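You operate a simulated robot arm through the tools that you are given. There is no shell and no other tool.

You are at the controls of a simulated robot arm. One attempt, no reset.

JOB
Set the controls near the top of the green bench. At the end: the pink lever is set to locked; the orange tester knob is turned to +1; the white tester switch is switched on; the blue tester arm is set to down; whatever was shut is shut again. Leave all else as you found it, and nothing knocked over. The blue tester arm goes to its stop. The pink lever goes anticlockwise seen from above, to its stop.

Only the result counts: the job must be done as asked and must still hold three seconds after the hand-in. Knocking over, shifting, dropping, spilling or breaking anything else fails it.

ROBOT AND FRAMES
A 7-joint arm with a three-finger gripper, fixed in place. Base frame: the origin is on the floor under the middle of its stand, x ahead of it, y to its left, z up; the work surface is at about z = 0.85. Units: m, rad, N and s.
It reaches about 1.342 m from its shoulder. Its first joint turns from -2.897 to 2.897 rad. Payload 2.69 kg.
The TCP is the grasp point between the finger pads, 0.03 m short of the fingertips. In the tool frame z runs along the fingers and y along their closing line. The gripper opens to 0.128 m; its body begins 0.117 m behind the TCP.
Orientation is that of the tool frame in the base frame, as a unit quaternion [x, y, z, w]. With the fingers straight down and closing along the base's y, the tool's x points along the base's -x, its y along +y and its z along -z.

CONTROLS
- The arm moves only by the tool send_rows. Its argument "plan" is a list of rows, each a list of 7 numbers: the shift along the base's x, y, z in m, then the turn, a rotation vector about the base's x, y, z in rad, then the gripper command, from -1 (shut) to 1 (fully open), values between in proportion. In form: [[tx, ty, tz, wx, wy, wz, hand], ...]. A call has 1 to 20 rows; each row shifts and turns the commanded pose from where the row before left it. A row lasts 0.2 s, in which the tool goes at most 0.05 m and 0.15 rad; a call with a longer step from one row to the next is refused whole, and so is a gripper value outside its range. A pose out of reach is approached as far as the arm can. The call stops where the force on the tool passes 40 N (or 10 N more than at its start, if that is more) or the arm is blocked; 0.2 s more then pass. The fingers move at their own pace (about 0.127 m/s each) and stop on an object; they squeeze with about 38 N. The grip force told is the motor's: it shows also when the fingers shut on nothing. Time passes only in rows, and 0.2 s behind the last, so rows that do not move let the fingers close. The reply holds the time, the measured pose of the TCP, the force on the tool along the base axes, the opening and the grip force, in the units named above and with some noise, with the torque about the TCP (base axes, N m) and any sound that the robot's microphone picked up.
- Cameras (640 x 400 px; columns grow to the right, rows downward): "scene" is fixed at [0.4036, 0.501, 1.6464]; the picture's right is [-0.89, -0.45, 0.00], its down [-0.25, 0.49, -0.83] and it looks along [0.38, -0.74, -0.55] (base axes); focal length 347 px, centre (320, 200). "wrist" rides on the gripper at [0.058, 0.054, -0.131] in the tool frame; the picture's right is [-0.68, 0.74, 0.00], its down [-0.62, -0.57, -0.55] and it looks along [-0.40, -0.37, 0.84] (tool axes); focal length 234 px, centre (320, 200).
- camera(camera): a new picture of that camera. It takes no simulated time.
- raise_lower(by): moves the trunk up (or, below 0, down) by that many m; the arm rides with it, the base frame stays. It gives what a move gives, with no picture.
- point_at(camera, pixels): for up to 12 pixels [column, row] of the newest picture of that camera ("zoom" is the newest enlarged one), the place [x, y, z] in the base frame of the surface seen there, good to about 0.002 m. It takes no simulated time.
- close_up(camera, box): a new picture of the part [left, top, right, bottom] of that camera's present view, enlarged. It takes no simulated time.
- sign_off(): hands the job in; it is judged then, once.

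Leave the gripper open and the arm clear of the work at the hand-in unless told otherwise.

The tools are called after ">>>" as a command line: name --pt "numbers of a row" for each row, then --argument value for the rest, lists and objects as JSON in quotes. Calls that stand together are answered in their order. send_rows: Moves the arm, as the interface text tells. Its arguments: {"type":"object","properties":{"plan":{"type":"array","items":{"type":"array","items":{"type":"number"}}}},"required":["plan"]} The other tools are called the same way: raise_lower (by) moves the trunk up or down; camera (camera) takes a picture; point_at (camera, pixels) gives the place of the surface under pixels of a picture; close_up (camera, box) takes an enlarged picture of a part of a camera's view; sign_off () hands the job in.

At the start:

```text
t: 0.0
position: [0.7401, -0.2938, 1.2801]
orientation: [0.0, 1.0, 0.0, 0.0]
contact_force: [0.4, -0.6, -0.2]
wrist_torque: [0.04, 0.03, 0.0]
finger_gap: 0.1281
finger_force: 0.1
trunk travel left (down, up): [-0.2, 0.15]
```

scene: 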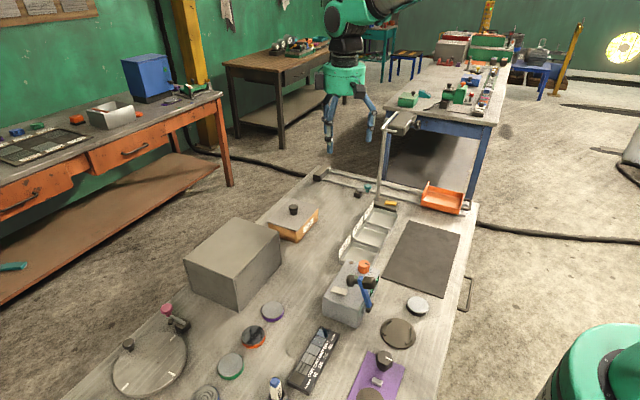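
wrist: 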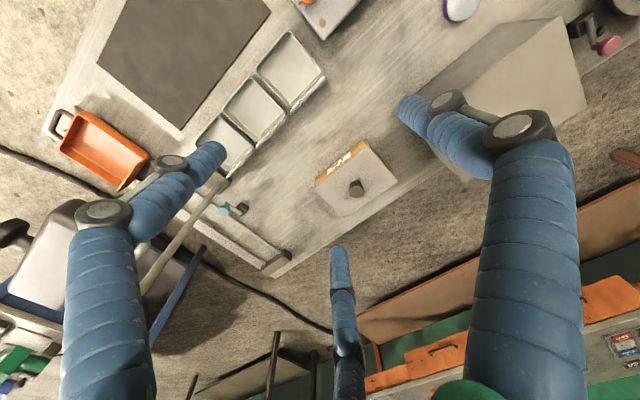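

I start by looking closer at the work surface in the scene view, mainly the box with the orange knob and blue arm near (350,290) and the pink lever near (168,310).

>>> close_up --camera "scene" --box '[270, 230, 450, 345]'

>>> close_up --camera "scene" --box '[90, 280, 290, 400]'

>>> close_up --camera "scene" --box '[250, 290, 450, 400]'

>>> close_up --camera "scene" --box '[170, 160, 480, 320]'

```text
3.48 times, centred on (360, 288) of scene
```

zoom: 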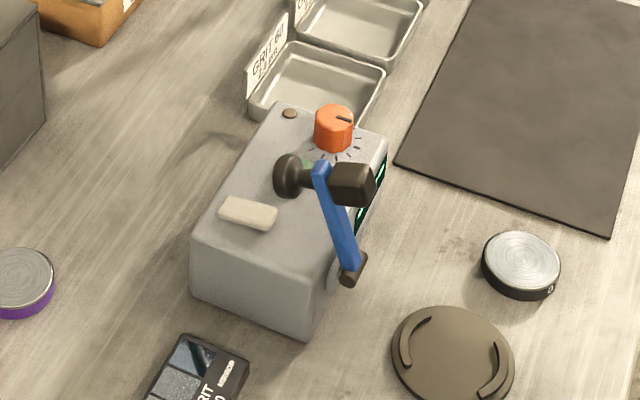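

```text
3.20 times, centred on (190, 340) of scene
```

zoom: 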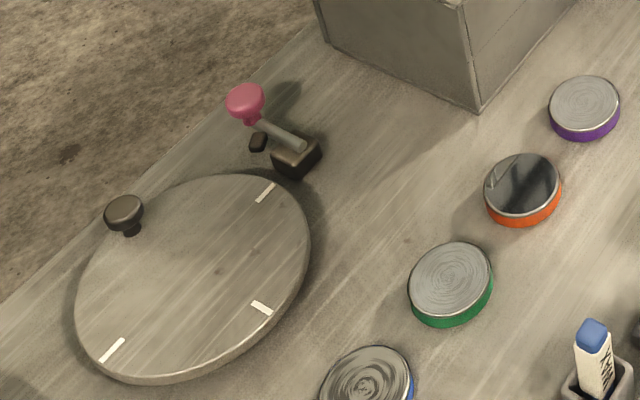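

```text
3.20 times, centred on (350, 345) of scene
```

zoom: 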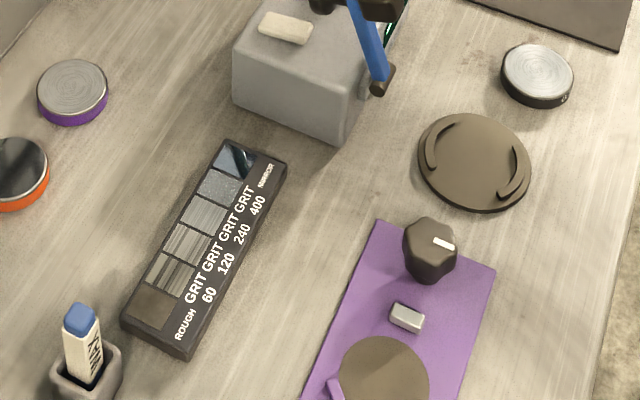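

```text
2.06 times, centred on (325, 240) of scene
```

zoom: 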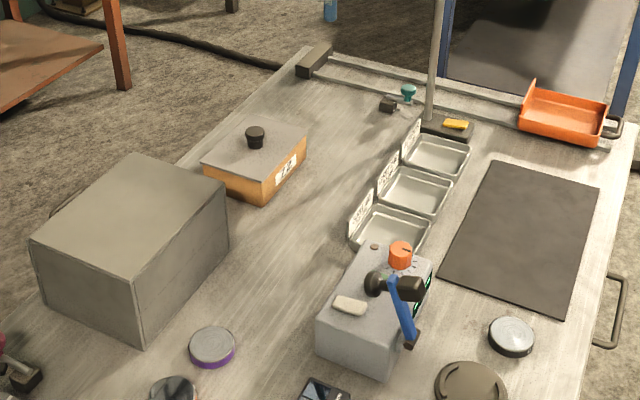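

The tester is the grey box with the orange knob, white rocker and blue arm; the pink lever is by the turntable. I'll now read positions of the main features from the scene picture.

>>> point_at --camera "scene" --pixels '[[364, 266], [340, 290], [363, 284], [369, 306], [374, 280], [351, 280], [168, 308], [181, 322], [330, 305], [345, 325], [294, 209], [148, 360]]'

>>> point_at --camera "scene" --pixels '[[238, 221], [185, 262], [236, 305], [281, 250], [300, 190], [320, 175], [477, 205], [469, 290], [418, 305], [398, 333], [253, 336], [272, 311]]'

>>> close_up --camera "scene" --box '[320, 255, 400, 305]'

>>> close_up --camera "scene" --box '[150, 295, 214, 335]'

```text
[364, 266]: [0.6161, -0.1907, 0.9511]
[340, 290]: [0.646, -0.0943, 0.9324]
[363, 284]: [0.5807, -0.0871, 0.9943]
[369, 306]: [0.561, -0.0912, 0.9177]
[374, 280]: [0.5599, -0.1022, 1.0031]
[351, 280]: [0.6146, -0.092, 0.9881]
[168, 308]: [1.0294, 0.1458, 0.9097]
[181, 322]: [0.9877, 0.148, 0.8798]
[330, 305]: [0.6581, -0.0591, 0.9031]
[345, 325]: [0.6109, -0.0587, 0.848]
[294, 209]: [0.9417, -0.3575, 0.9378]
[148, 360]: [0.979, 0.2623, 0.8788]
```

```text
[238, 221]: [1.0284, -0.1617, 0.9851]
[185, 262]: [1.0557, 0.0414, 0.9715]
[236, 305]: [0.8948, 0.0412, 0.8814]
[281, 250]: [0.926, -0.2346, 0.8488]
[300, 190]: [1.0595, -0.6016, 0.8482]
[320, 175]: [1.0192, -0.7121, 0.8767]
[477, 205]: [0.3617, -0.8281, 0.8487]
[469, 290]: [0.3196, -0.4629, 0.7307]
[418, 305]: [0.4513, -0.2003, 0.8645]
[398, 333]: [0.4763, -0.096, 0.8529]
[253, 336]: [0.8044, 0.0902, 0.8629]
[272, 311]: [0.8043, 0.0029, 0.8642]
```

```text
8.00 times, centred on (360, 280) of scene
```

zoom: 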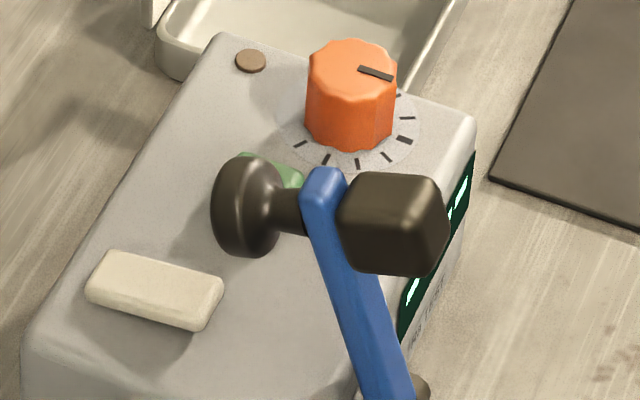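

```text
10.00 times, centred on (182, 315) of scene
```

zoom: 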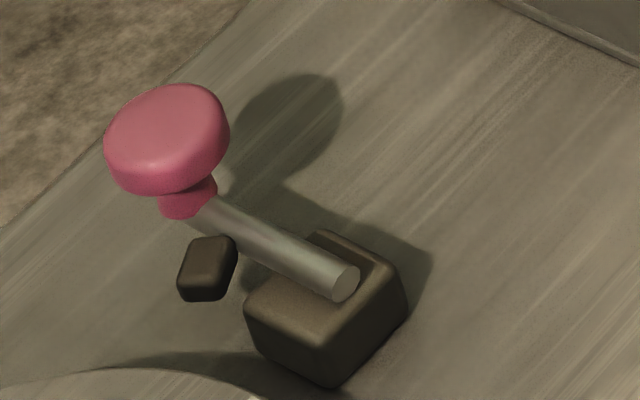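

The knob has tick marks and the tester has a display on its robot-facing side. I'll move the hand over toward the tester, staying high, so the wrist camera can look at the labels.

>>> send_rows --pt "-0.0325 0.03 -0.01 0 0 0 1" --pt "-0.0325 0.03 -0.01 0 0 0 1" --pt "-0.0325 0.03 -0.01 0 0 0 1" --pt "-0.0325 0.03 -0.01 0 0 0 1" --pt "-0.0325 0.03 -0.01 0 0 0 1" --pt "-0.0325 0.03 -0.01 0 0 0 1" --pt "-0.0325 0.03 -0.01 0 0 0 1" --pt "-0.0325 0.03 -0.01 0 0 0 1"

>>> camera --camera "wrist"

>>> camera --camera "scene"

```text
t: 1.8
position: [0.4773, -0.0542, 1.1992]
orientation: [0.001, 1.0, 0.0, 0.001]
contact_force: [-0.2, -0.6, 1.0]
wrist_torque: [0.03, 0.01, 0.01]
finger_gap: 0.1278
finger_force: 0.1
trunk travel left (down, up): [-0.2, 0.15]
```

```text
taken
```

wrist: 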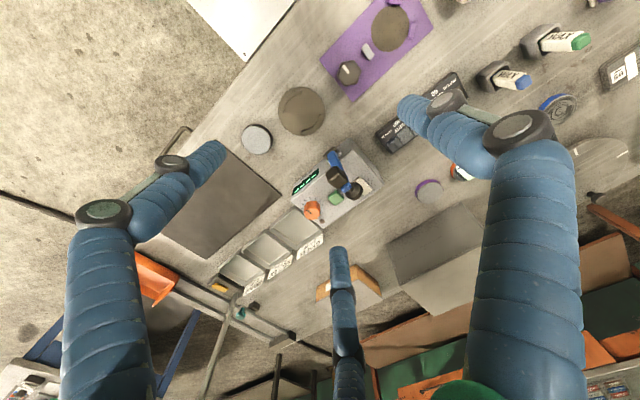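

```text
taken
```

scene: 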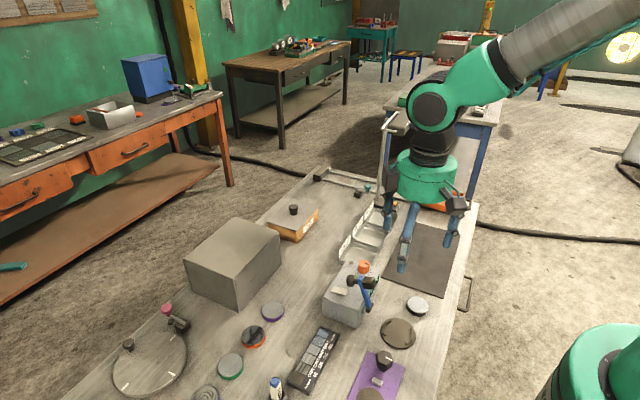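

The tester sits at about (335,190) in the wrist view. I zoom in on it and on other parts of the view.

>>> close_up --camera "wrist" --box '[285, 140, 397, 210]'

>>> close_up --camera "wrist" --box '[200, 200, 420, 340]'

>>> close_up --camera "wrist" --box '[380, 0, 640, 200]'

```text
5.71 times, centred on (341, 175) of wrist
```

zoom: 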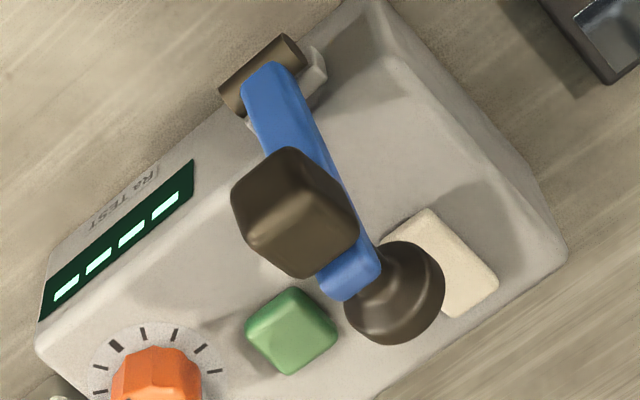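

```text
2.86 times, centred on (310, 270) of wrist
```

zoom: 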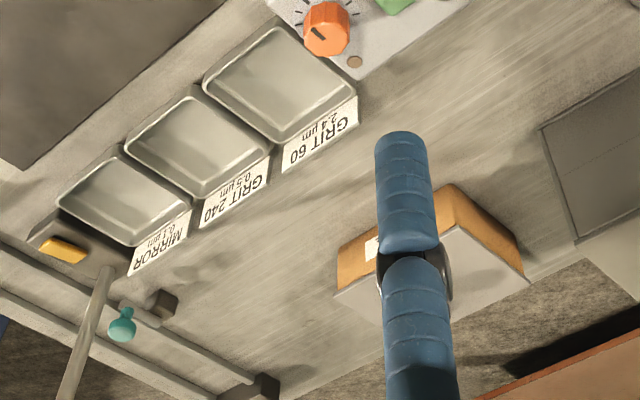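

```text
2.00 times, centred on (510, 100) of wrist
```

zoom: 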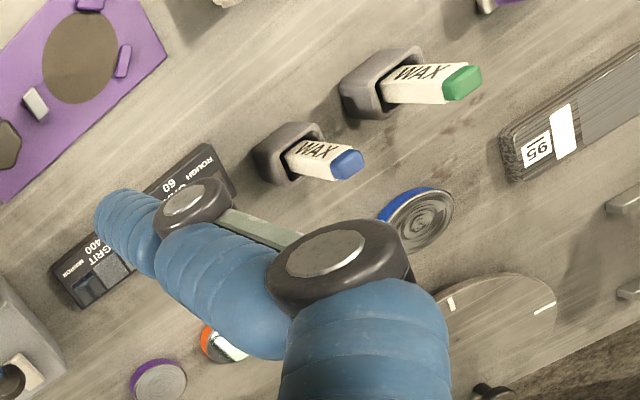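

The tester carries an orange knob, a green square button, a cream-white slab, and the blue arm with a black head. I come closer (staying above the arm head) for a finer look.

>>> send_rows --pt "0.01 0.01 -0.03 0 0 0 1" --pt "0.01 0.005 -0.03 0 0 0 1" --pt "0.01 0 -0.03 0 0 0 1"

>>> camera --camera "wrist"

>>> close_up --camera "wrist" --box '[230, 100, 430, 225]'

```text
t: 2.6
position: [0.5098, -0.0376, 1.1104]
orientation: [0.0, 1.0, 0.0, 0.0]
contact_force: [-0.5, 0.2, 0.4]
wrist_torque: [-0.05, -0.01, 0.0]
finger_gap: 0.1281
finger_force: 0.2
trunk travel left (down, up): [-0.2, 0.15]
```

```text
taken
```

wrist: 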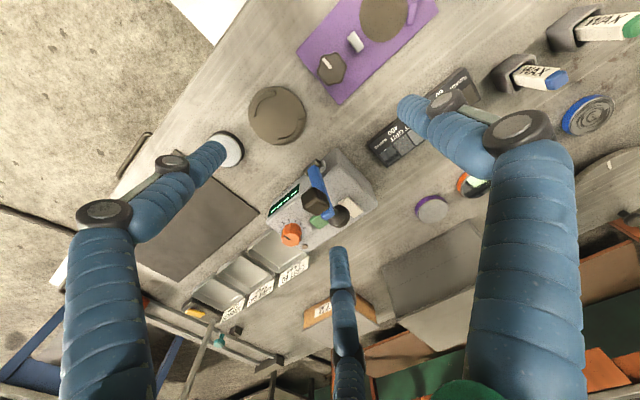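

```text
3.20 times, centred on (330, 162) of wrist
```

zoom: 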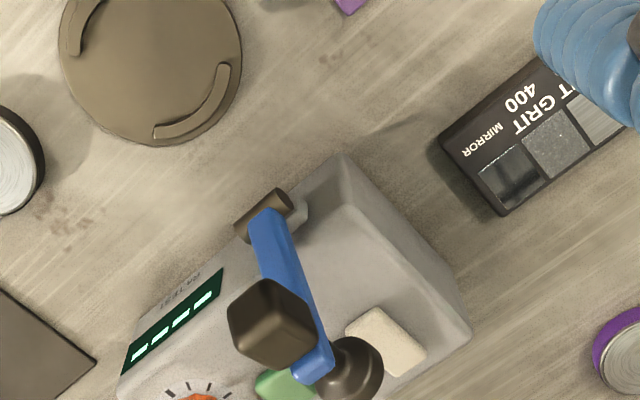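

I read the 3D places of the arm parts, slab and box corners in this zoomed picture.

>>> point_at --camera "zoom" --pixels '[[262, 215], [268, 228], [290, 290], [315, 368], [270, 320], [245, 300], [350, 375], [388, 345], [375, 325], [410, 365], [282, 385], [340, 190]]'

>>> point_at --camera "wrist" --pixels '[[290, 228], [280, 246], [318, 221], [344, 212], [356, 208], [340, 150], [374, 200], [266, 215], [310, 250], [290, 238], [315, 203], [318, 170]]'

>>> close_up --camera "wrist" --box '[250, 190, 370, 265]'

```text
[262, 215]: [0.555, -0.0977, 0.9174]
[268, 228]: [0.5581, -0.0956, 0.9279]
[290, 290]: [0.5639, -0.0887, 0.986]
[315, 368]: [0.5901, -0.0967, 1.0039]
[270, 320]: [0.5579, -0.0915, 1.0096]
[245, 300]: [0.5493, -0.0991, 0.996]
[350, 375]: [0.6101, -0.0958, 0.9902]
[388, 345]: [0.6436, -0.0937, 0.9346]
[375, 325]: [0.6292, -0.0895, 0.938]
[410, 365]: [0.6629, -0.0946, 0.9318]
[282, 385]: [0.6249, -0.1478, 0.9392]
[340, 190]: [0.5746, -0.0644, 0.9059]
```

```text
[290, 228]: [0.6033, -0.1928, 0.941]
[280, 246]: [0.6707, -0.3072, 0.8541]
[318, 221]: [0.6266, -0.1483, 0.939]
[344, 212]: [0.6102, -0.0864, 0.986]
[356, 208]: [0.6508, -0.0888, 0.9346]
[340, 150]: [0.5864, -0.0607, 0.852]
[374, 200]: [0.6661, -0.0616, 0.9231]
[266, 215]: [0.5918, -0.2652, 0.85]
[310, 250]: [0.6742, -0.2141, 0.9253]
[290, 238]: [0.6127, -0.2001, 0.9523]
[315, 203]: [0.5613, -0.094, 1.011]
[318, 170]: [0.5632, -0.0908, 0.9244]
```

```text
5.33 times, centred on (310, 228) of wrist
```

zoom: 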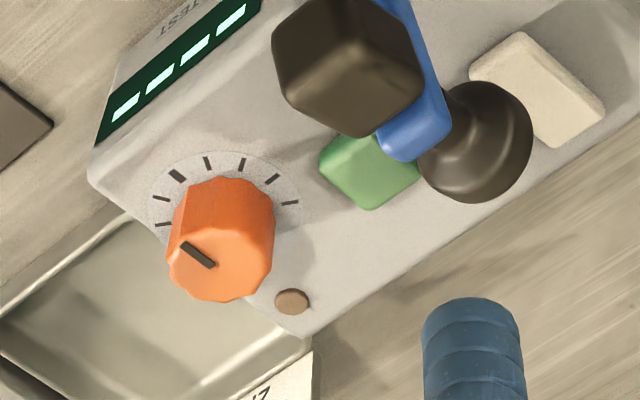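

The slab is tilted: its near (−x) end is at z≈0.938 and its far end at z≈0.932, so it looks like a rocker. The blue arm pivots about a y-axis near (0.557, −0.095, 0.92). I want a side view along −y, so I tilt the hand and move to the +y side.

>>> send_rows --pt "0.0 0.02 0.0 -0.1333 0 0 1" --pt "0.0 0.02 0.0 -0.1333 0 0 1" --pt "0.0 0.02 -0.015 -0.1333 0 0 1" --pt "0.0 0.02 -0.02 -0.1333 0 0 1" --pt "0.0 0.02 -0.02 -0.1333 0 0 1" --pt "0.0 0.02 -0.02 -0.1333 0 0 1"

>>> camera --camera "wrist"

```text
t: 4.0
position: [0.5099, 0.0821, 1.0359]
orientation: [0.001, 0.921, -0.39, 0.001]
contact_force: [0.8, -0.7, 0.0]
wrist_torque: [0.03, -0.03, 0.0]
finger_gap: 0.1282
finger_force: 0.0
trunk travel left (down, up): [-0.2, 0.15]
```

```text
taken
```

wrist: 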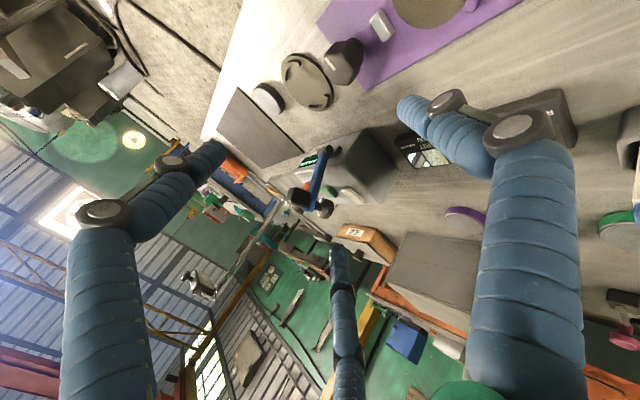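

>>> close_up --camera "wrist" --box '[266, 125, 402, 210]'

>>> close_up --camera "wrist" --box '[570, 260, 640, 360]'

```text
4.71 times, centred on (334, 168) of wrist
```

zoom: 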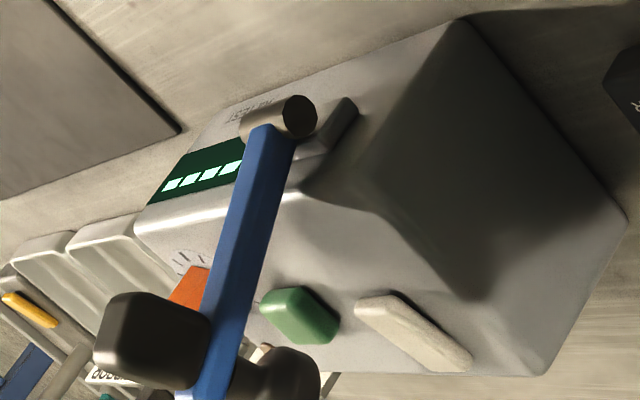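

```text
4.00 times, centred on (605, 310) of wrist
```

zoom: 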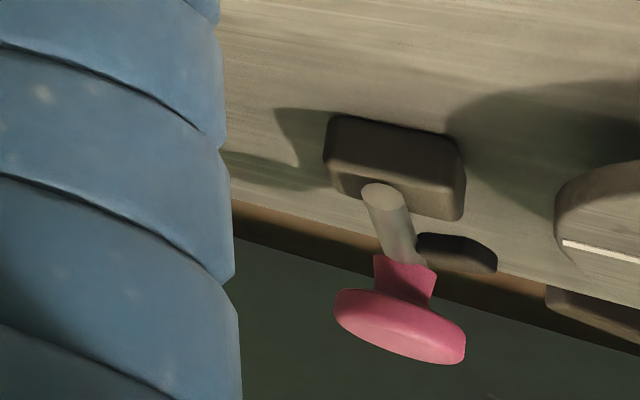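

>>> close_up --camera "wrist" --box '[266, 125, 402, 210]'

>>> point_at --camera "zoom" --pixels '[[300, 117], [270, 150], [240, 250], [215, 370], [150, 340], [290, 380], [340, 115], [300, 315], [375, 315], [410, 340], [440, 360], [530, 360]]'

>>> close_up --camera "wrist" --box '[286, 165, 366, 215]'

```text
4.71 times, centred on (334, 168) of wrist
```

zoom: 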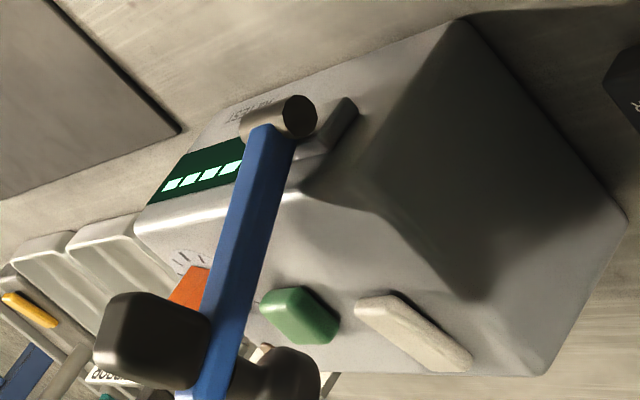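

```text
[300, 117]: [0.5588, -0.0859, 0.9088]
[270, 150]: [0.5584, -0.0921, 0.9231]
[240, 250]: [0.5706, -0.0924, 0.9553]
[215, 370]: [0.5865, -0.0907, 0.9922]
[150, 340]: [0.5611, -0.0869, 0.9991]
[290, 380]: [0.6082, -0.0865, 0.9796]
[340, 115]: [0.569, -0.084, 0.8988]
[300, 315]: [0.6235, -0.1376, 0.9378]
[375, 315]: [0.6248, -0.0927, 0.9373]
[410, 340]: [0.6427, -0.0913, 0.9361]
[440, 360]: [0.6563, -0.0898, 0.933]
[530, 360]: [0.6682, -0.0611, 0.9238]
```

```text
8.00 times, centred on (326, 190) of wrist
```

zoom: 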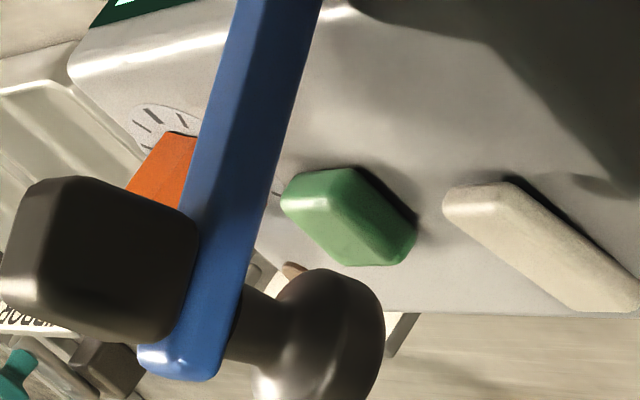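

The arm's pivot is on the box's robot-facing top edge. Before deciding, I want a straight-down view of the knob scale and a look for labels. I go back up, untilt, then move above the knob with the camera looking straight down.

>>> send_rows --pt "0 0.0 0.02 0.1333 0 0 1" --pt "0 0.0 0.02 0.1333 0 0 1" --pt "0 0.0 0.02 0.1333 0 0 1" --pt "0 0.0 0.015 0.1333 0 0 1" --pt "0 0.0 0.01 0.1333 0 0 1" --pt "0 0.0 0.005 0.1333 0 0 1" --pt "0.0167 -0.045 0 0.065 0.07 0 1" --pt "0.0167 -0.045 0 0.065 0.07 0 1" --pt "0.0167 -0.045 0 0.065 0.07 0 1" --pt "0.0167 -0.045 0 0.065 0.07 0 1" --pt "0.0167 -0.045 -0.01 0.065 0.07 0 1" --pt "0.0167 -0.045 -0.01 0.065 0.07 0 1"

>>> camera --camera "wrist"

```text
t: 6.6
position: [0.6078, -0.1868, 1.105]
orientation: [0.0, 0.959, 0.192, -0.207]
contact_force: [0.6, -0.1, 0.5]
wrist_torque: [0.0, -0.04, -0.01]
finger_gap: 0.128
finger_force: 0.0
trunk travel left (down, up): [-0.2, 0.15]
```

```text
taken
```

wrist: 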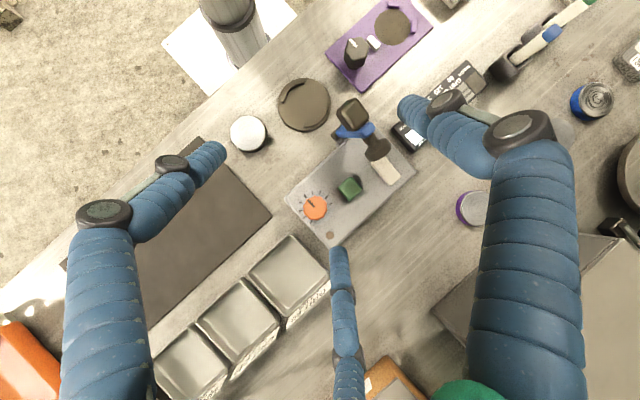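

>>> close_up --camera "wrist" --box '[280, 180, 360, 230]'

>>> close_up --camera "wrist" --box '[320, 90, 448, 170]'

>>> close_up --camera "wrist" --box '[280, 80, 440, 250]'

>>> close_up --camera "wrist" --box '[320, 155, 416, 215]'

```text
8.00 times, centred on (320, 205) of wrist
```

zoom: 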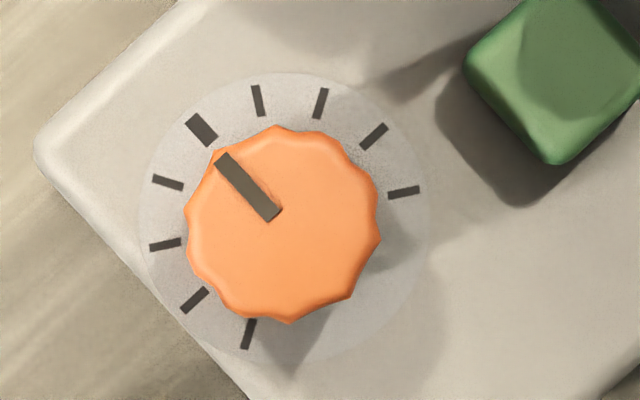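

```text
5.00 times, centred on (384, 130) of wrist
```

zoom: 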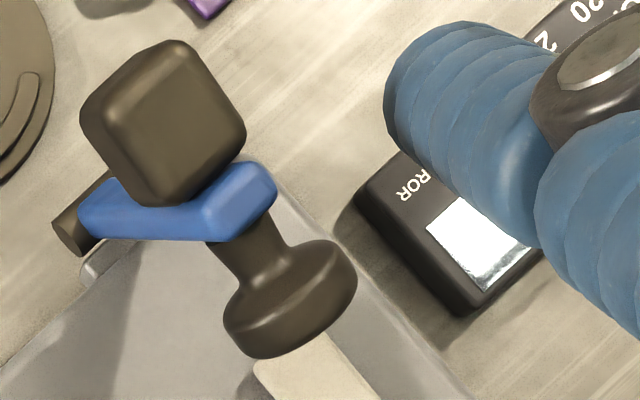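

```text
2.35 times, centred on (360, 165) of wrist
```

zoom: 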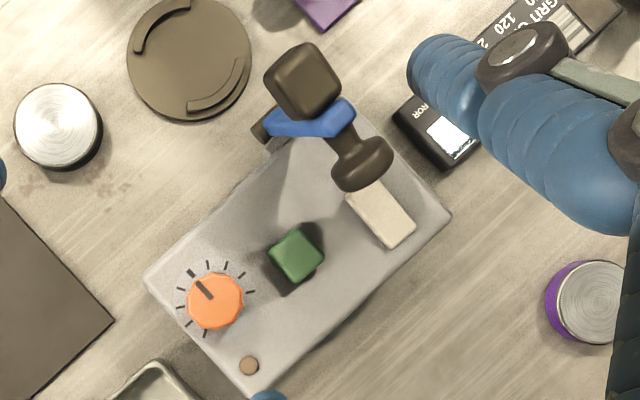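

```text
6.67 times, centred on (368, 185) of wrist
```

zoom: 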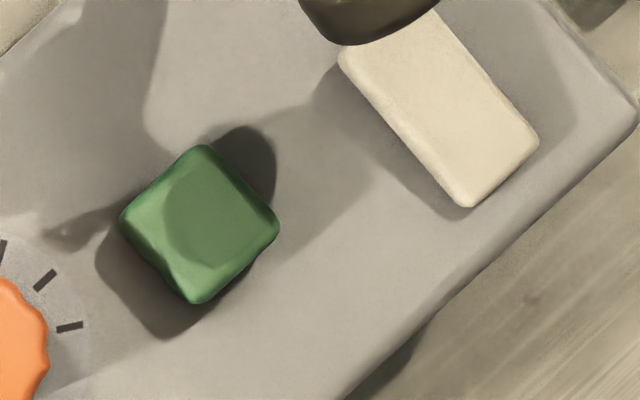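

The straight-down view shows 9 ticks; the bold one (zoom (200,130)) is zero and the pointer sits on it, with spacing about 30°. The rocker's long axis runs along x. I read exact places.

>>> point_at --camera "zoom" --pixels '[[350, 60], [470, 198], [528, 143], [430, 110], [390, 60], [495, 165], [200, 222], [410, 100], [470, 150], [440, 30], [350, 15], [620, 110]]'

>>> close_up --camera "wrist" --box '[280, 180, 360, 230]'

>>> point_at --camera "zoom" --pixels '[[283, 222], [190, 245], [375, 215], [300, 320], [270, 130], [220, 160], [272, 212], [200, 130], [258, 100], [403, 192], [247, 333], [167, 182]]'

>>> close_up --camera "wrist" --box '[320, 90, 416, 170]'

```text
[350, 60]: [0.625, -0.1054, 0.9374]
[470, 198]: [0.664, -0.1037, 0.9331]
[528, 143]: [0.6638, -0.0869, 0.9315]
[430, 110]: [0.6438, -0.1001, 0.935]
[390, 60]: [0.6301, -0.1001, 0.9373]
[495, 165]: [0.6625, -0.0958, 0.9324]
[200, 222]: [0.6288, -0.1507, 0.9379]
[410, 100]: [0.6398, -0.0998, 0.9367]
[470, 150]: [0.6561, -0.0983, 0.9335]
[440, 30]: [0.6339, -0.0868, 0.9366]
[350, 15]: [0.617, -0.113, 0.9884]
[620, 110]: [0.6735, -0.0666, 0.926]
```

```text
8.00 times, centred on (320, 205) of wrist
```

zoom: 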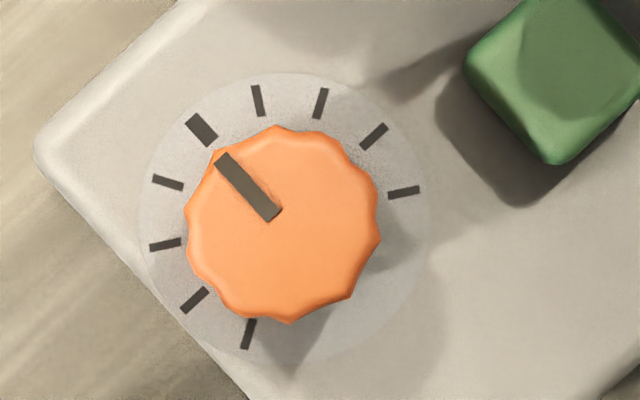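

```text
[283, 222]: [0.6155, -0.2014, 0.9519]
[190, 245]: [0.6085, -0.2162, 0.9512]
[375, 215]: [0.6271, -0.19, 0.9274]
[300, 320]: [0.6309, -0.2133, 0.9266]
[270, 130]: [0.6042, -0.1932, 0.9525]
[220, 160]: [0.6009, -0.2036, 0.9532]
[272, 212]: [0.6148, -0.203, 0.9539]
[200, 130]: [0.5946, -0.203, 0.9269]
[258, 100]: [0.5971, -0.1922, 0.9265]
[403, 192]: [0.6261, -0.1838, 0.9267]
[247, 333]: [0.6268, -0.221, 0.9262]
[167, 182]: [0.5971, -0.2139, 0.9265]
```

```text
5.00 times, centred on (368, 130) of wrist
```

zoom: 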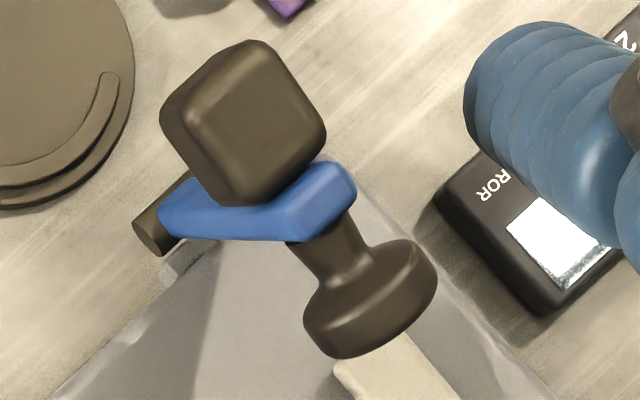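

The arm's plane (y≈−0.098) lines up with the round sample seat at (0.476, −0.096), so "down" is a swing toward the robot (−x), with the mushroom knob as its handle; that also uncovers the rocker. I close the fingers in free air and straighten the tool while rising, to see what shape the closed hand gives me for pushing.

>>> send_rows --pt "0.03 -0.01 0.01 -0.065 -0.07 0 -1" --pt "0.03 -0.0 0.01 -0.065 -0.07 0 -1" --pt "0.03 0.0 0.01 -0.065 -0.07 0 -1" --pt "0.03 0.01 0.0 -0.065 -0.07 0 -1" --pt "0.03 0.02 0.0 -0.065 -0.07 0 -1" --pt "0.0 0.03 0.0 -0.065 -0.07 0 -1"

>>> camera --camera "scene"

>>> camera --camera "wrist"

```text
t: 8.0
position: [0.7612, -0.138, 1.1373]
orientation: [-0.001, 1.0, 0.0, 0.0]
contact_force: [-0.4, 0.6, -0.2]
wrist_torque: [0.01, 0.07, 0.0]
finger_gap: 0.002
finger_force: 31.1
trunk travel left (down, up): [-0.2, 0.15]
```

```text
taken
```

scene: 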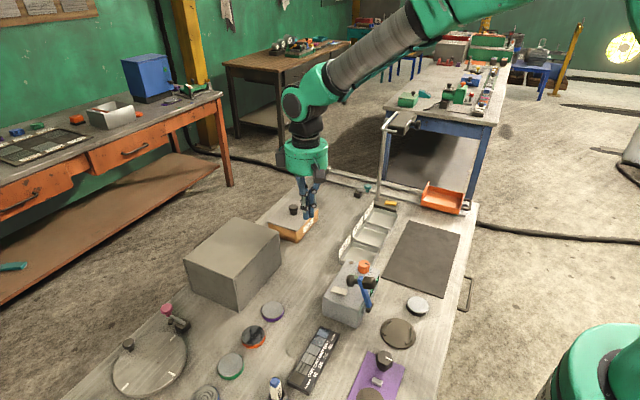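

```text
taken
```

wrist: 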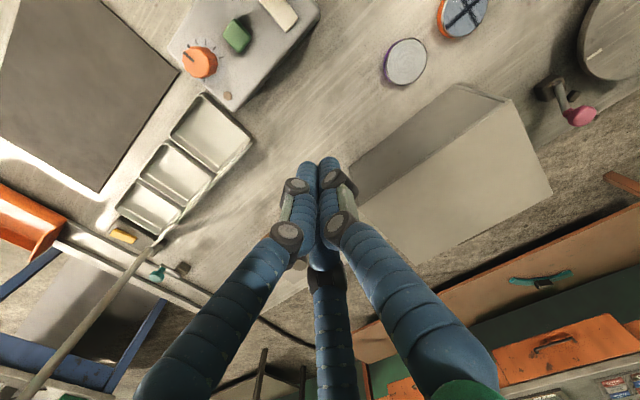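

The closed fingers make one compact cluster. I zoom in on it in the scene view to gauge its size, and read its fingertip places.

>>> close_up --camera "scene" --box '[260, 130, 356, 230]'

>>> close_up --camera "wrist" --box '[250, 140, 410, 240]'

>>> point_at --camera "zoom" --pixels '[[235, 95], [315, 90], [285, 105], [345, 120], [200, 180], [310, 160], [225, 130], [350, 150], [160, 210], [370, 200], [205, 90], [340, 90]]'

```text
4.00 times, centred on (308, 180) of scene
```

zoom: 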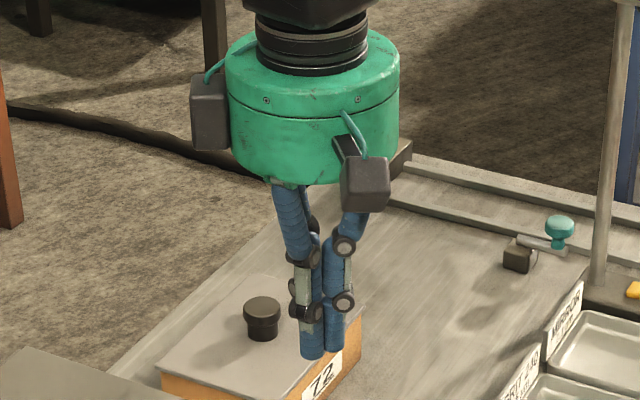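

```text
4.00 times, centred on (330, 190) of wrist
```

zoom: 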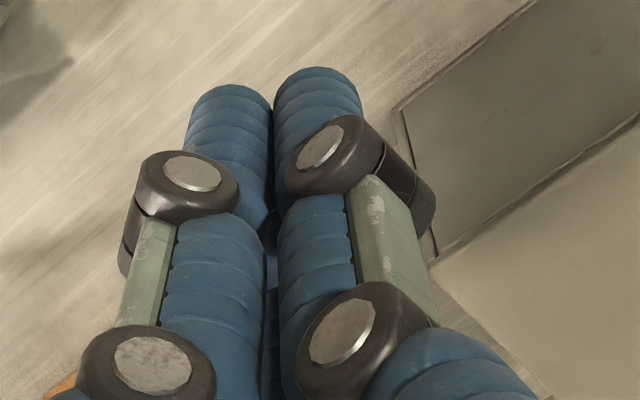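

```text
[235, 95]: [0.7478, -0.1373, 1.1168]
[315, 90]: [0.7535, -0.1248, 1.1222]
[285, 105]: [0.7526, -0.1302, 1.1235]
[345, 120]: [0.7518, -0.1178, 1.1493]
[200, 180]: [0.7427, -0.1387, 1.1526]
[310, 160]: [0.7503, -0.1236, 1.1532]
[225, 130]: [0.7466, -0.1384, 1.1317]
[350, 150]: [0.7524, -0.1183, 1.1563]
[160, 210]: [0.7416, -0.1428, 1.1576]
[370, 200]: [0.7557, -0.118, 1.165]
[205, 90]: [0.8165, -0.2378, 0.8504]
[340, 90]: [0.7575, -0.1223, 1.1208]
```

The gripper is a radial three-finger type; closed it is a cluster about 22 mm in radius with tips 30 mm below the TCP. I now bring it down behind (+x of) the mushroom handle at tip height ≈0.98, clear of the rocker at 0.938.

>>> send_rows --pt "-0.0203 0.0113 -0.0323 0 0 0 -1" --pt "-0.0203 0.0113 -0.0323 0 0 0 -1" --pt "-0.0203 0.0113 -0.0323 0 0 0 -1" --pt "-0.0203 0.0113 -0.0323 0 0 0 -1"

>>> close_up --camera "scene" --box '[280, 210, 440, 310]'

>>> camera --camera "wrist"

```text
t: 9.0
position: [0.6788, -0.0963, 1.0033]
orientation: [-0.001, 1.0, 0.0, 0.0]
contact_force: [0.4, -0.5, 0.1]
wrist_torque: [0.0, 0.04, 0.0]
finger_gap: 0.002
finger_force: 31.4
trunk travel left (down, up): [-0.2, 0.15]
```

```text
4.00 times, centred on (360, 260) of scene
```

zoom: 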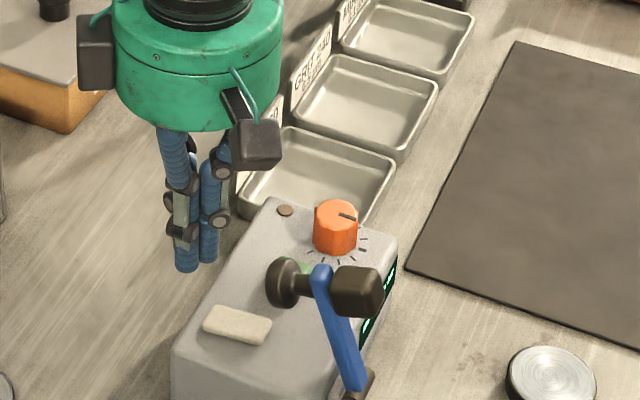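

```text
taken
```

wrist: 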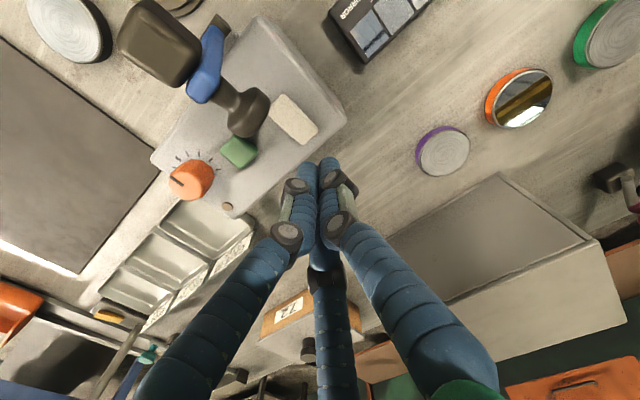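

The closed fingers are behind the handle, level with it. I push gently toward −x with a slight rise, to check the arm moves freely that way.

>>> send_rows --pt "-0.013 0.001 0.003 0 0 0 -1" --pt "-0.013 0.001 0.003 0 0 0 -1" --pt "-0.0135 0 0.003 0 0 0 -1" --pt "-0.0065 0 0.005 0 0 0 -1" --pt "-0.0065 0 0.005 0 0 0 -1" --pt "-0.007 0 0.003 0 0 0 -1" --pt "-0.0075 0 0.003 0 0 0 -1"

>>> close_up --camera "scene" --box '[280, 210, 440, 310]'

```text
t: 10.6
position: [0.612, -0.0902, 1.0303]
orientation: [0.0, 1.0, -0.001, 0.0]
contact_force: [-0.2, 0.1, 0.9]
wrist_torque: [-0.06, 0.02, 0.0]
finger_gap: 0.0019
finger_force: 31.7
trunk travel left (down, up): [-0.2, 0.15]
```

```text
4.00 times, centred on (360, 260) of scene
```

zoom: 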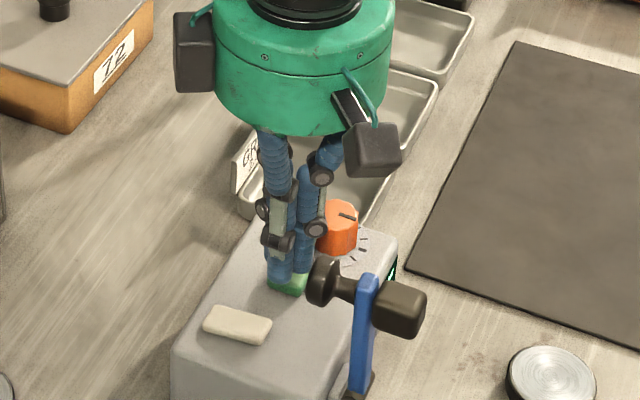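

The arm follows toward −x with almost no force. I keep pushing along its arc.

>>> send_rows --pt "-0.008 0 0.0006 0 0 0 -1" --pt "-0.008 0 0.0006 0 0 0 -1" --pt "-0.008 0 0.0005 0 0 0 -1" --pt "-0.008 0 0.0005 0 0 0 -1" --pt "-0.008 0 -0.0005 0 0 0 -1" --pt "-0.008 0 -0.001 0 0 0 -1" --pt "-0.0077 0 -0.002 0 0 0 -1" --pt "-0.0077 0 -0.002 0 0 0 -1"

>>> close_up --camera "scene" --box '[290, 220, 450, 320]'

```text
t: 12.4
position: [0.5465, -0.0929, 1.0259]
orientation: [0.0, 1.0, 0.0, 0.001]
contact_force: [-0.6, -0.6, -0.2]
wrist_torque: [0.01, 0.02, -0.02]
finger_gap: 0.0021
finger_force: 31.4
trunk travel left (down, up): [-0.2, 0.15]
```

```text
4.00 times, centred on (370, 270) of scene
```

zoom: 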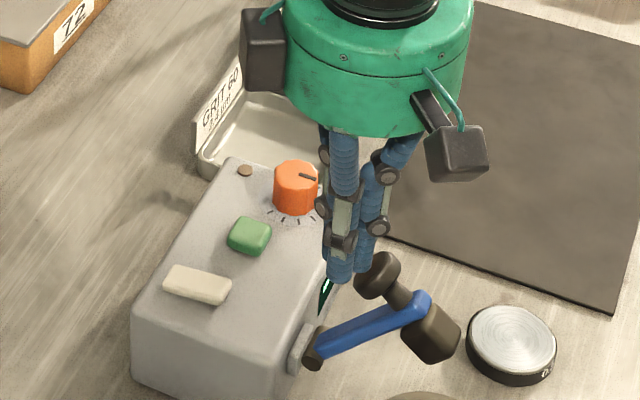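

The arm has swung well toward the robot. I read its tip, cube and handle places to know the angle.

>>> point_at --camera "zoom" --pixels '[[425, 300], [330, 342], [313, 355], [380, 315], [435, 335], [378, 268], [400, 295], [455, 340]]'

>>> camera --camera "wrist"

```text
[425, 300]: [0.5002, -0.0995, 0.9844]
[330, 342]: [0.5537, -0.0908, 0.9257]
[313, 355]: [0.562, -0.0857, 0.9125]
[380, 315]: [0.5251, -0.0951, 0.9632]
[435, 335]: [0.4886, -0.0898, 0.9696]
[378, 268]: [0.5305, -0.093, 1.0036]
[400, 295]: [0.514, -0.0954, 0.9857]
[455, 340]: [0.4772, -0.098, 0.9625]
```

```text
taken
```

wrist: 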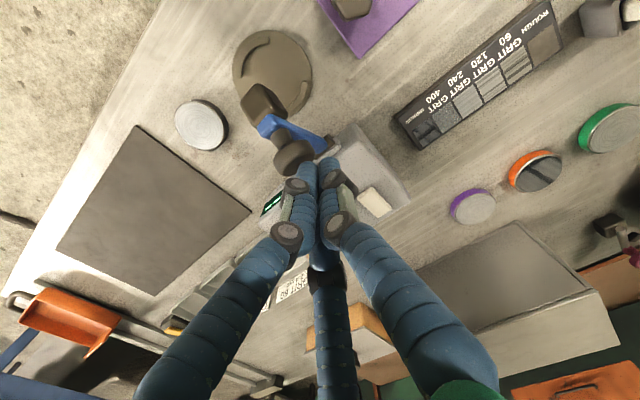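

The arm is at about 129° (tip at x=0.50), held by friction, and the handle faces up and back. I carry on along the arc, moving more and more downward.

>>> send_rows --pt "-0.0075 -0.003 -0.003 0 0 0 -1" --pt "-0.0075 -0.001 -0.0035 0 0 0 -1" --pt "-0.007 0 -0.005 0 0 0 -1" --pt "-0.007 0 -0.005 0 0 0 -1" --pt "-0.0065 0 -0.0055 0 0 0 -1" --pt "-0.0065 0 -0.0055 0 0 0 -1"

>>> close_up --camera "scene" --box '[310, 230, 470, 330]'

```text
t: 13.8
position: [0.5059, -0.0959, 0.9978]
orientation: [0.0, 1.0, 0.0, 0.0]
contact_force: [0.3, 0.5, 0.0]
wrist_torque: [0.01, 0.0, -0.01]
finger_gap: 0.002
finger_force: 31.0
trunk travel left (down, up): [-0.2, 0.15]
```

```text
4.00 times, centred on (390, 280) of scene
```

zoom: 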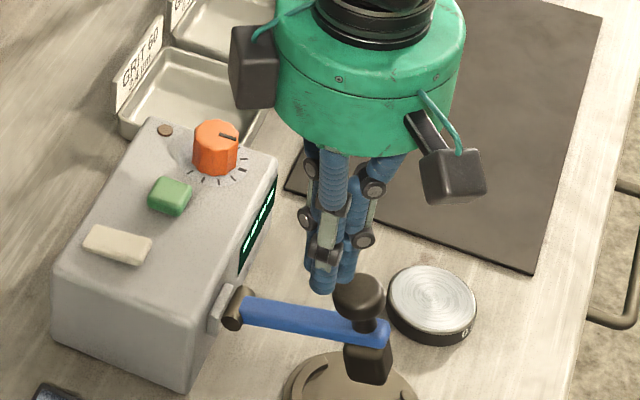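

>>> point_at --camera "zoom" --pixels '[[240, 305], [300, 318], [378, 335], [360, 285], [362, 360], [320, 290], [385, 335], [345, 300]]'

>>> close_up --camera "wrist" --box '[200, 60, 400, 240]'

```text
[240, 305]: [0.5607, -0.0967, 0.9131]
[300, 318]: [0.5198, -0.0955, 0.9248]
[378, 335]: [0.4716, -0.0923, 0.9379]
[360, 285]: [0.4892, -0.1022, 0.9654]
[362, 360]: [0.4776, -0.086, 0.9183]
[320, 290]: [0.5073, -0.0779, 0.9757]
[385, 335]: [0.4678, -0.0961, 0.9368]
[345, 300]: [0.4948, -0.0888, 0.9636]
```

```text
2.22 times, centred on (300, 150) of wrist
```

zoom: 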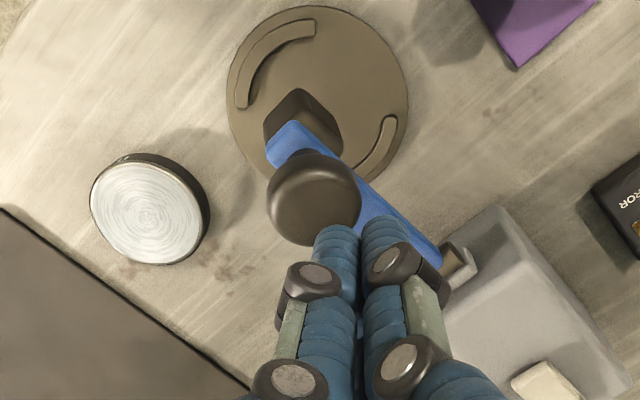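

The arm is at about 165°, handle top at (0.484, −0.10, 0.966). I lift a little, centre the fingertips on the handle, then press down in small steps until I feel its stop.

>>> send_rows --pt "0 0 0.008 0 0 0 -1" --pt "-0.012 -0.002 0 0 0 0 -1" --pt "-0.006 -0.001 0 0 0 0 -1" --pt "0 0 -0.006 0 0 0 -1" --pt "0 0 -0.005 0 0 0 -1" --pt "-0.001 0 -0.004 0 0 0 -1" --pt "-0.001 0 -0.004 0 0 0 -1"

>>> close_up --camera "scene" --box '[310, 230, 470, 330]'

```text
t: 15.4
position: [0.4862, -0.098, 0.9895]
orientation: [-0.001, 1.0, 0.0, 0.0]
contact_force: [0.1, -0.4, 0.4]
wrist_torque: [0.01, 0.0, 0.03]
finger_gap: 0.0021
finger_force: 31.7
trunk travel left (down, up): [-0.2, 0.15]
```

```text
4.00 times, centred on (390, 280) of scene
```

zoom: 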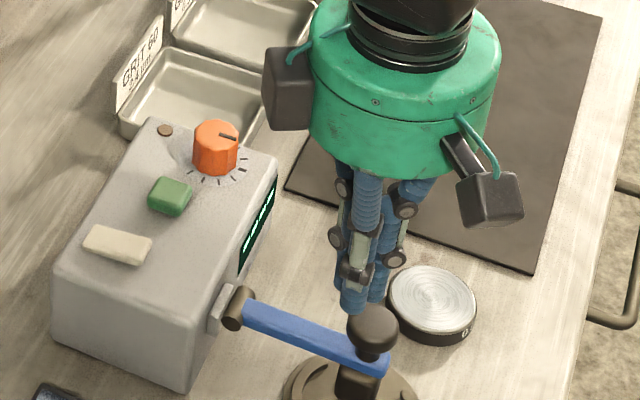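

>>> point_at --camera "zoom" --pixels '[[245, 310], [300, 332], [380, 360], [372, 320], [357, 380], [388, 365], [352, 305], [360, 325]]'

>>> close_up --camera "wrist" --box '[200, 60, 400, 240]'

```text
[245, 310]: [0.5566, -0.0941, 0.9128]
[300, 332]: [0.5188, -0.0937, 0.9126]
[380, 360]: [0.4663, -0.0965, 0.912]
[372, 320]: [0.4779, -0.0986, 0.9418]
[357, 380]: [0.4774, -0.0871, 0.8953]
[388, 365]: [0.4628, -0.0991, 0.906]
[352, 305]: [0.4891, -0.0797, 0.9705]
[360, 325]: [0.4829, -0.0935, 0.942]
```

```text
2.22 times, centred on (300, 150) of wrist
```

zoom: 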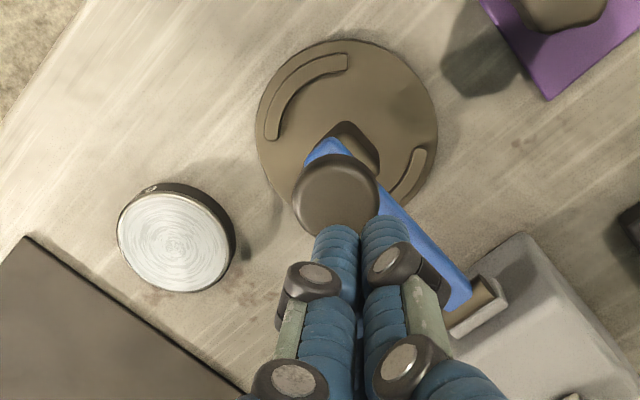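

The arm is now horizontal (z≈0.912 all along), apparently having settled by itself; fingertips are ~18 mm above the handle. I press down softly to check that this is the stop.

>>> send_rows --pt "-0.004 0 -0.006 0 0 0 -1" --pt "-0.004 0 -0.005 0 0 0 -1" --pt "0 0 -0.004 0 0 0 -1" --pt "0 0 -0.003 0 0 0 -1" --pt "0 0 -0.002 0 0 0 -1"

>>> close_up --camera "scene" --box '[310, 230, 470, 330]'

```text
t: 16.6
position: [0.4774, -0.097, 0.9694]
orientation: [0.0, 1.0, 0.0, 0.002]
contact_force: [-6.8, -1.8, 32.1]
wrist_torque: [-0.12, 0.3, -0.07]
finger_gap: 0.0025
finger_force: 31.6
trunk travel left (down, up): [-0.2, 0.15]
```

```text
4.00 times, centred on (390, 280) of scene
```

zoom: 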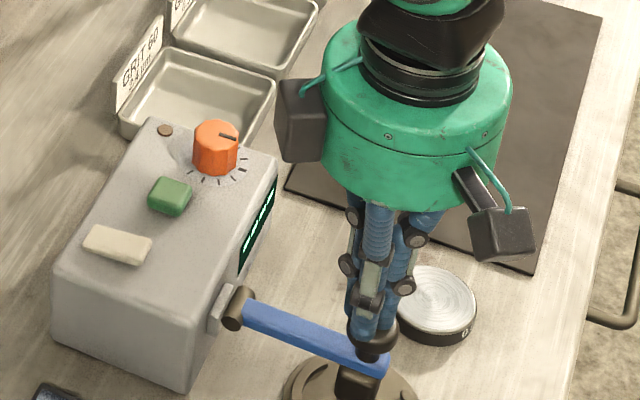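

The arm is firmly on its stop (32 N up, no movement). I lift off and go over to the rocker's raised −x end, stopping just above it.

>>> send_rows --pt "0 0 0.02 0 0 0 -1" --pt "0 0 0.04 0 0 0 -1" --pt "0.034 0.002 0.01 0 0 0 -1" --pt "0.034 0.002 0 0 0 0 -1" --pt "0.034 0.002 0 0 0 0 -1" --pt "0.034 0.001 0 0 0 0 -1" --pt "0 0 -0.03 0 0 0 -1" --pt "0 0 -0.025 0 0 0 -1"

>>> camera --camera "scene"

>>> close_up --camera "scene" --box '[300, 230, 460, 330]'

>>> camera --camera "wrist"

```text
t: 18.4
position: [0.6122, -0.0905, 0.9831]
orientation: [0.0, 1.0, 0.001, 0.0]
contact_force: [-0.7, 0.1, 0.4]
wrist_torque: [0.02, 0.01, -0.04]
finger_gap: 0.0021
finger_force: 31.3
trunk travel left (down, up): [-0.2, 0.15]
```

```text
taken
```

scene: 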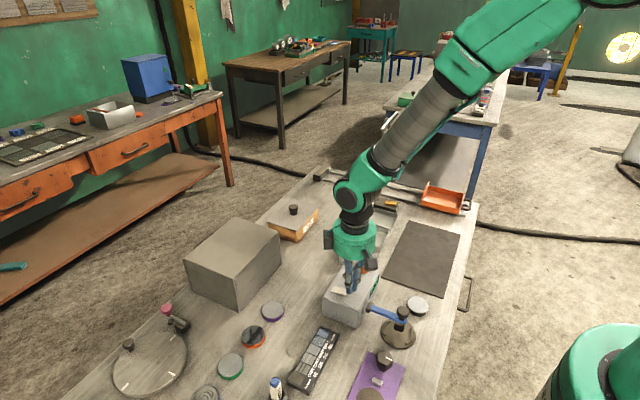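

```text
4.00 times, centred on (380, 280) of scene
```

zoom: 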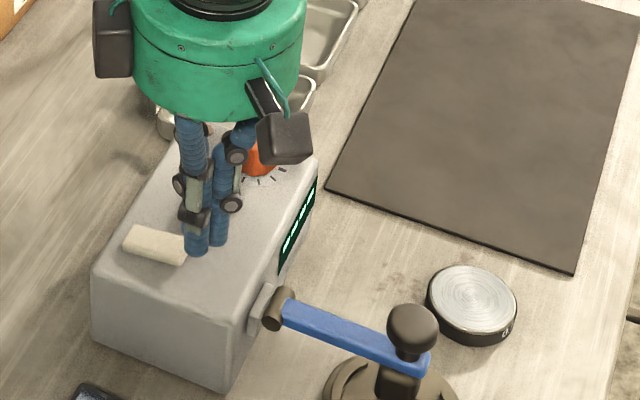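

```text
taken
```

wrist: 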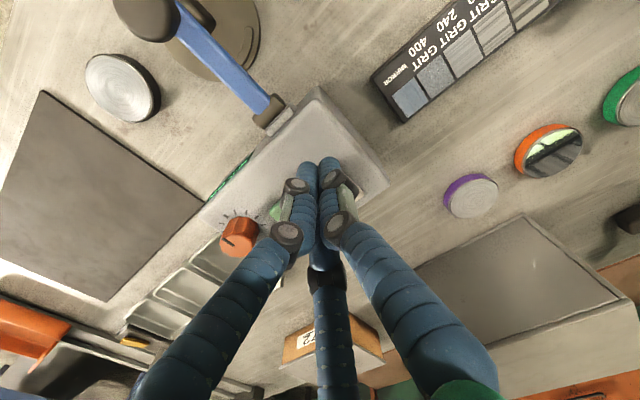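

The blue arm stays down. The fingertips are ~15 mm above the rocker's raised end; I press down in small steps.

>>> send_rows --pt "0 0 -0.007 0 0 0 -1" --pt "0 0 -0.005 0 0 0 -1" --pt "0 0 -0.003 0 0 0 -1" --pt "0 0 -0.002 0 0 0 -1" --pt "0 0 -0.002 0 0 0 -1" --pt "0 0 -0.002 0 0 0 -1"

>>> close_up --camera "scene" --box '[310, 255, 410, 317]'

```text
t: 19.8
position: [0.6124, -0.0901, 0.9627]
orientation: [0.0, 1.0, 0.0, 0.0]
contact_force: [-0.7, -0.1, -0.1]
wrist_torque: [0.02, -0.05, -0.01]
finger_gap: 0.0019
finger_force: 31.5
trunk travel left (down, up): [-0.2, 0.15]
```

```text
6.40 times, centred on (360, 286) of scene
```

zoom: 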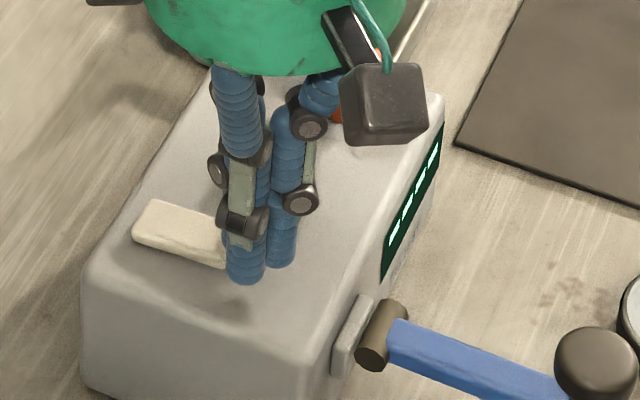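

No force yet. I check the rocker's present tilt and the fingertip places.

>>> point_at --camera "zoom" --pixels '[[150, 212], [165, 220], [185, 228], [205, 235], [218, 240], [245, 275], [280, 258], [215, 255]]'

>>> close_up --camera "wrist" --box '[240, 120, 400, 220]'

```text
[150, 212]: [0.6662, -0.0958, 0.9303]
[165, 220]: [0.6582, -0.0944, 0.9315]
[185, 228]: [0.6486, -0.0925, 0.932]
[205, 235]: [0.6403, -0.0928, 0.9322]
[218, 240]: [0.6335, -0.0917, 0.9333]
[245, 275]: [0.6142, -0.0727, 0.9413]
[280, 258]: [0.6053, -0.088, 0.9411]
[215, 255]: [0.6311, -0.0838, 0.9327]
```

```text
4.00 times, centred on (320, 170) of wrist
```

zoom: 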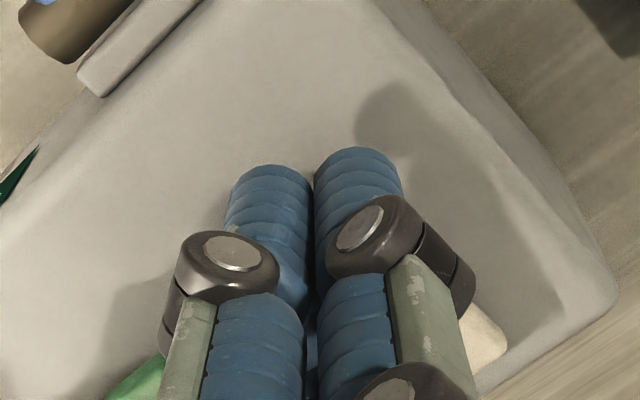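

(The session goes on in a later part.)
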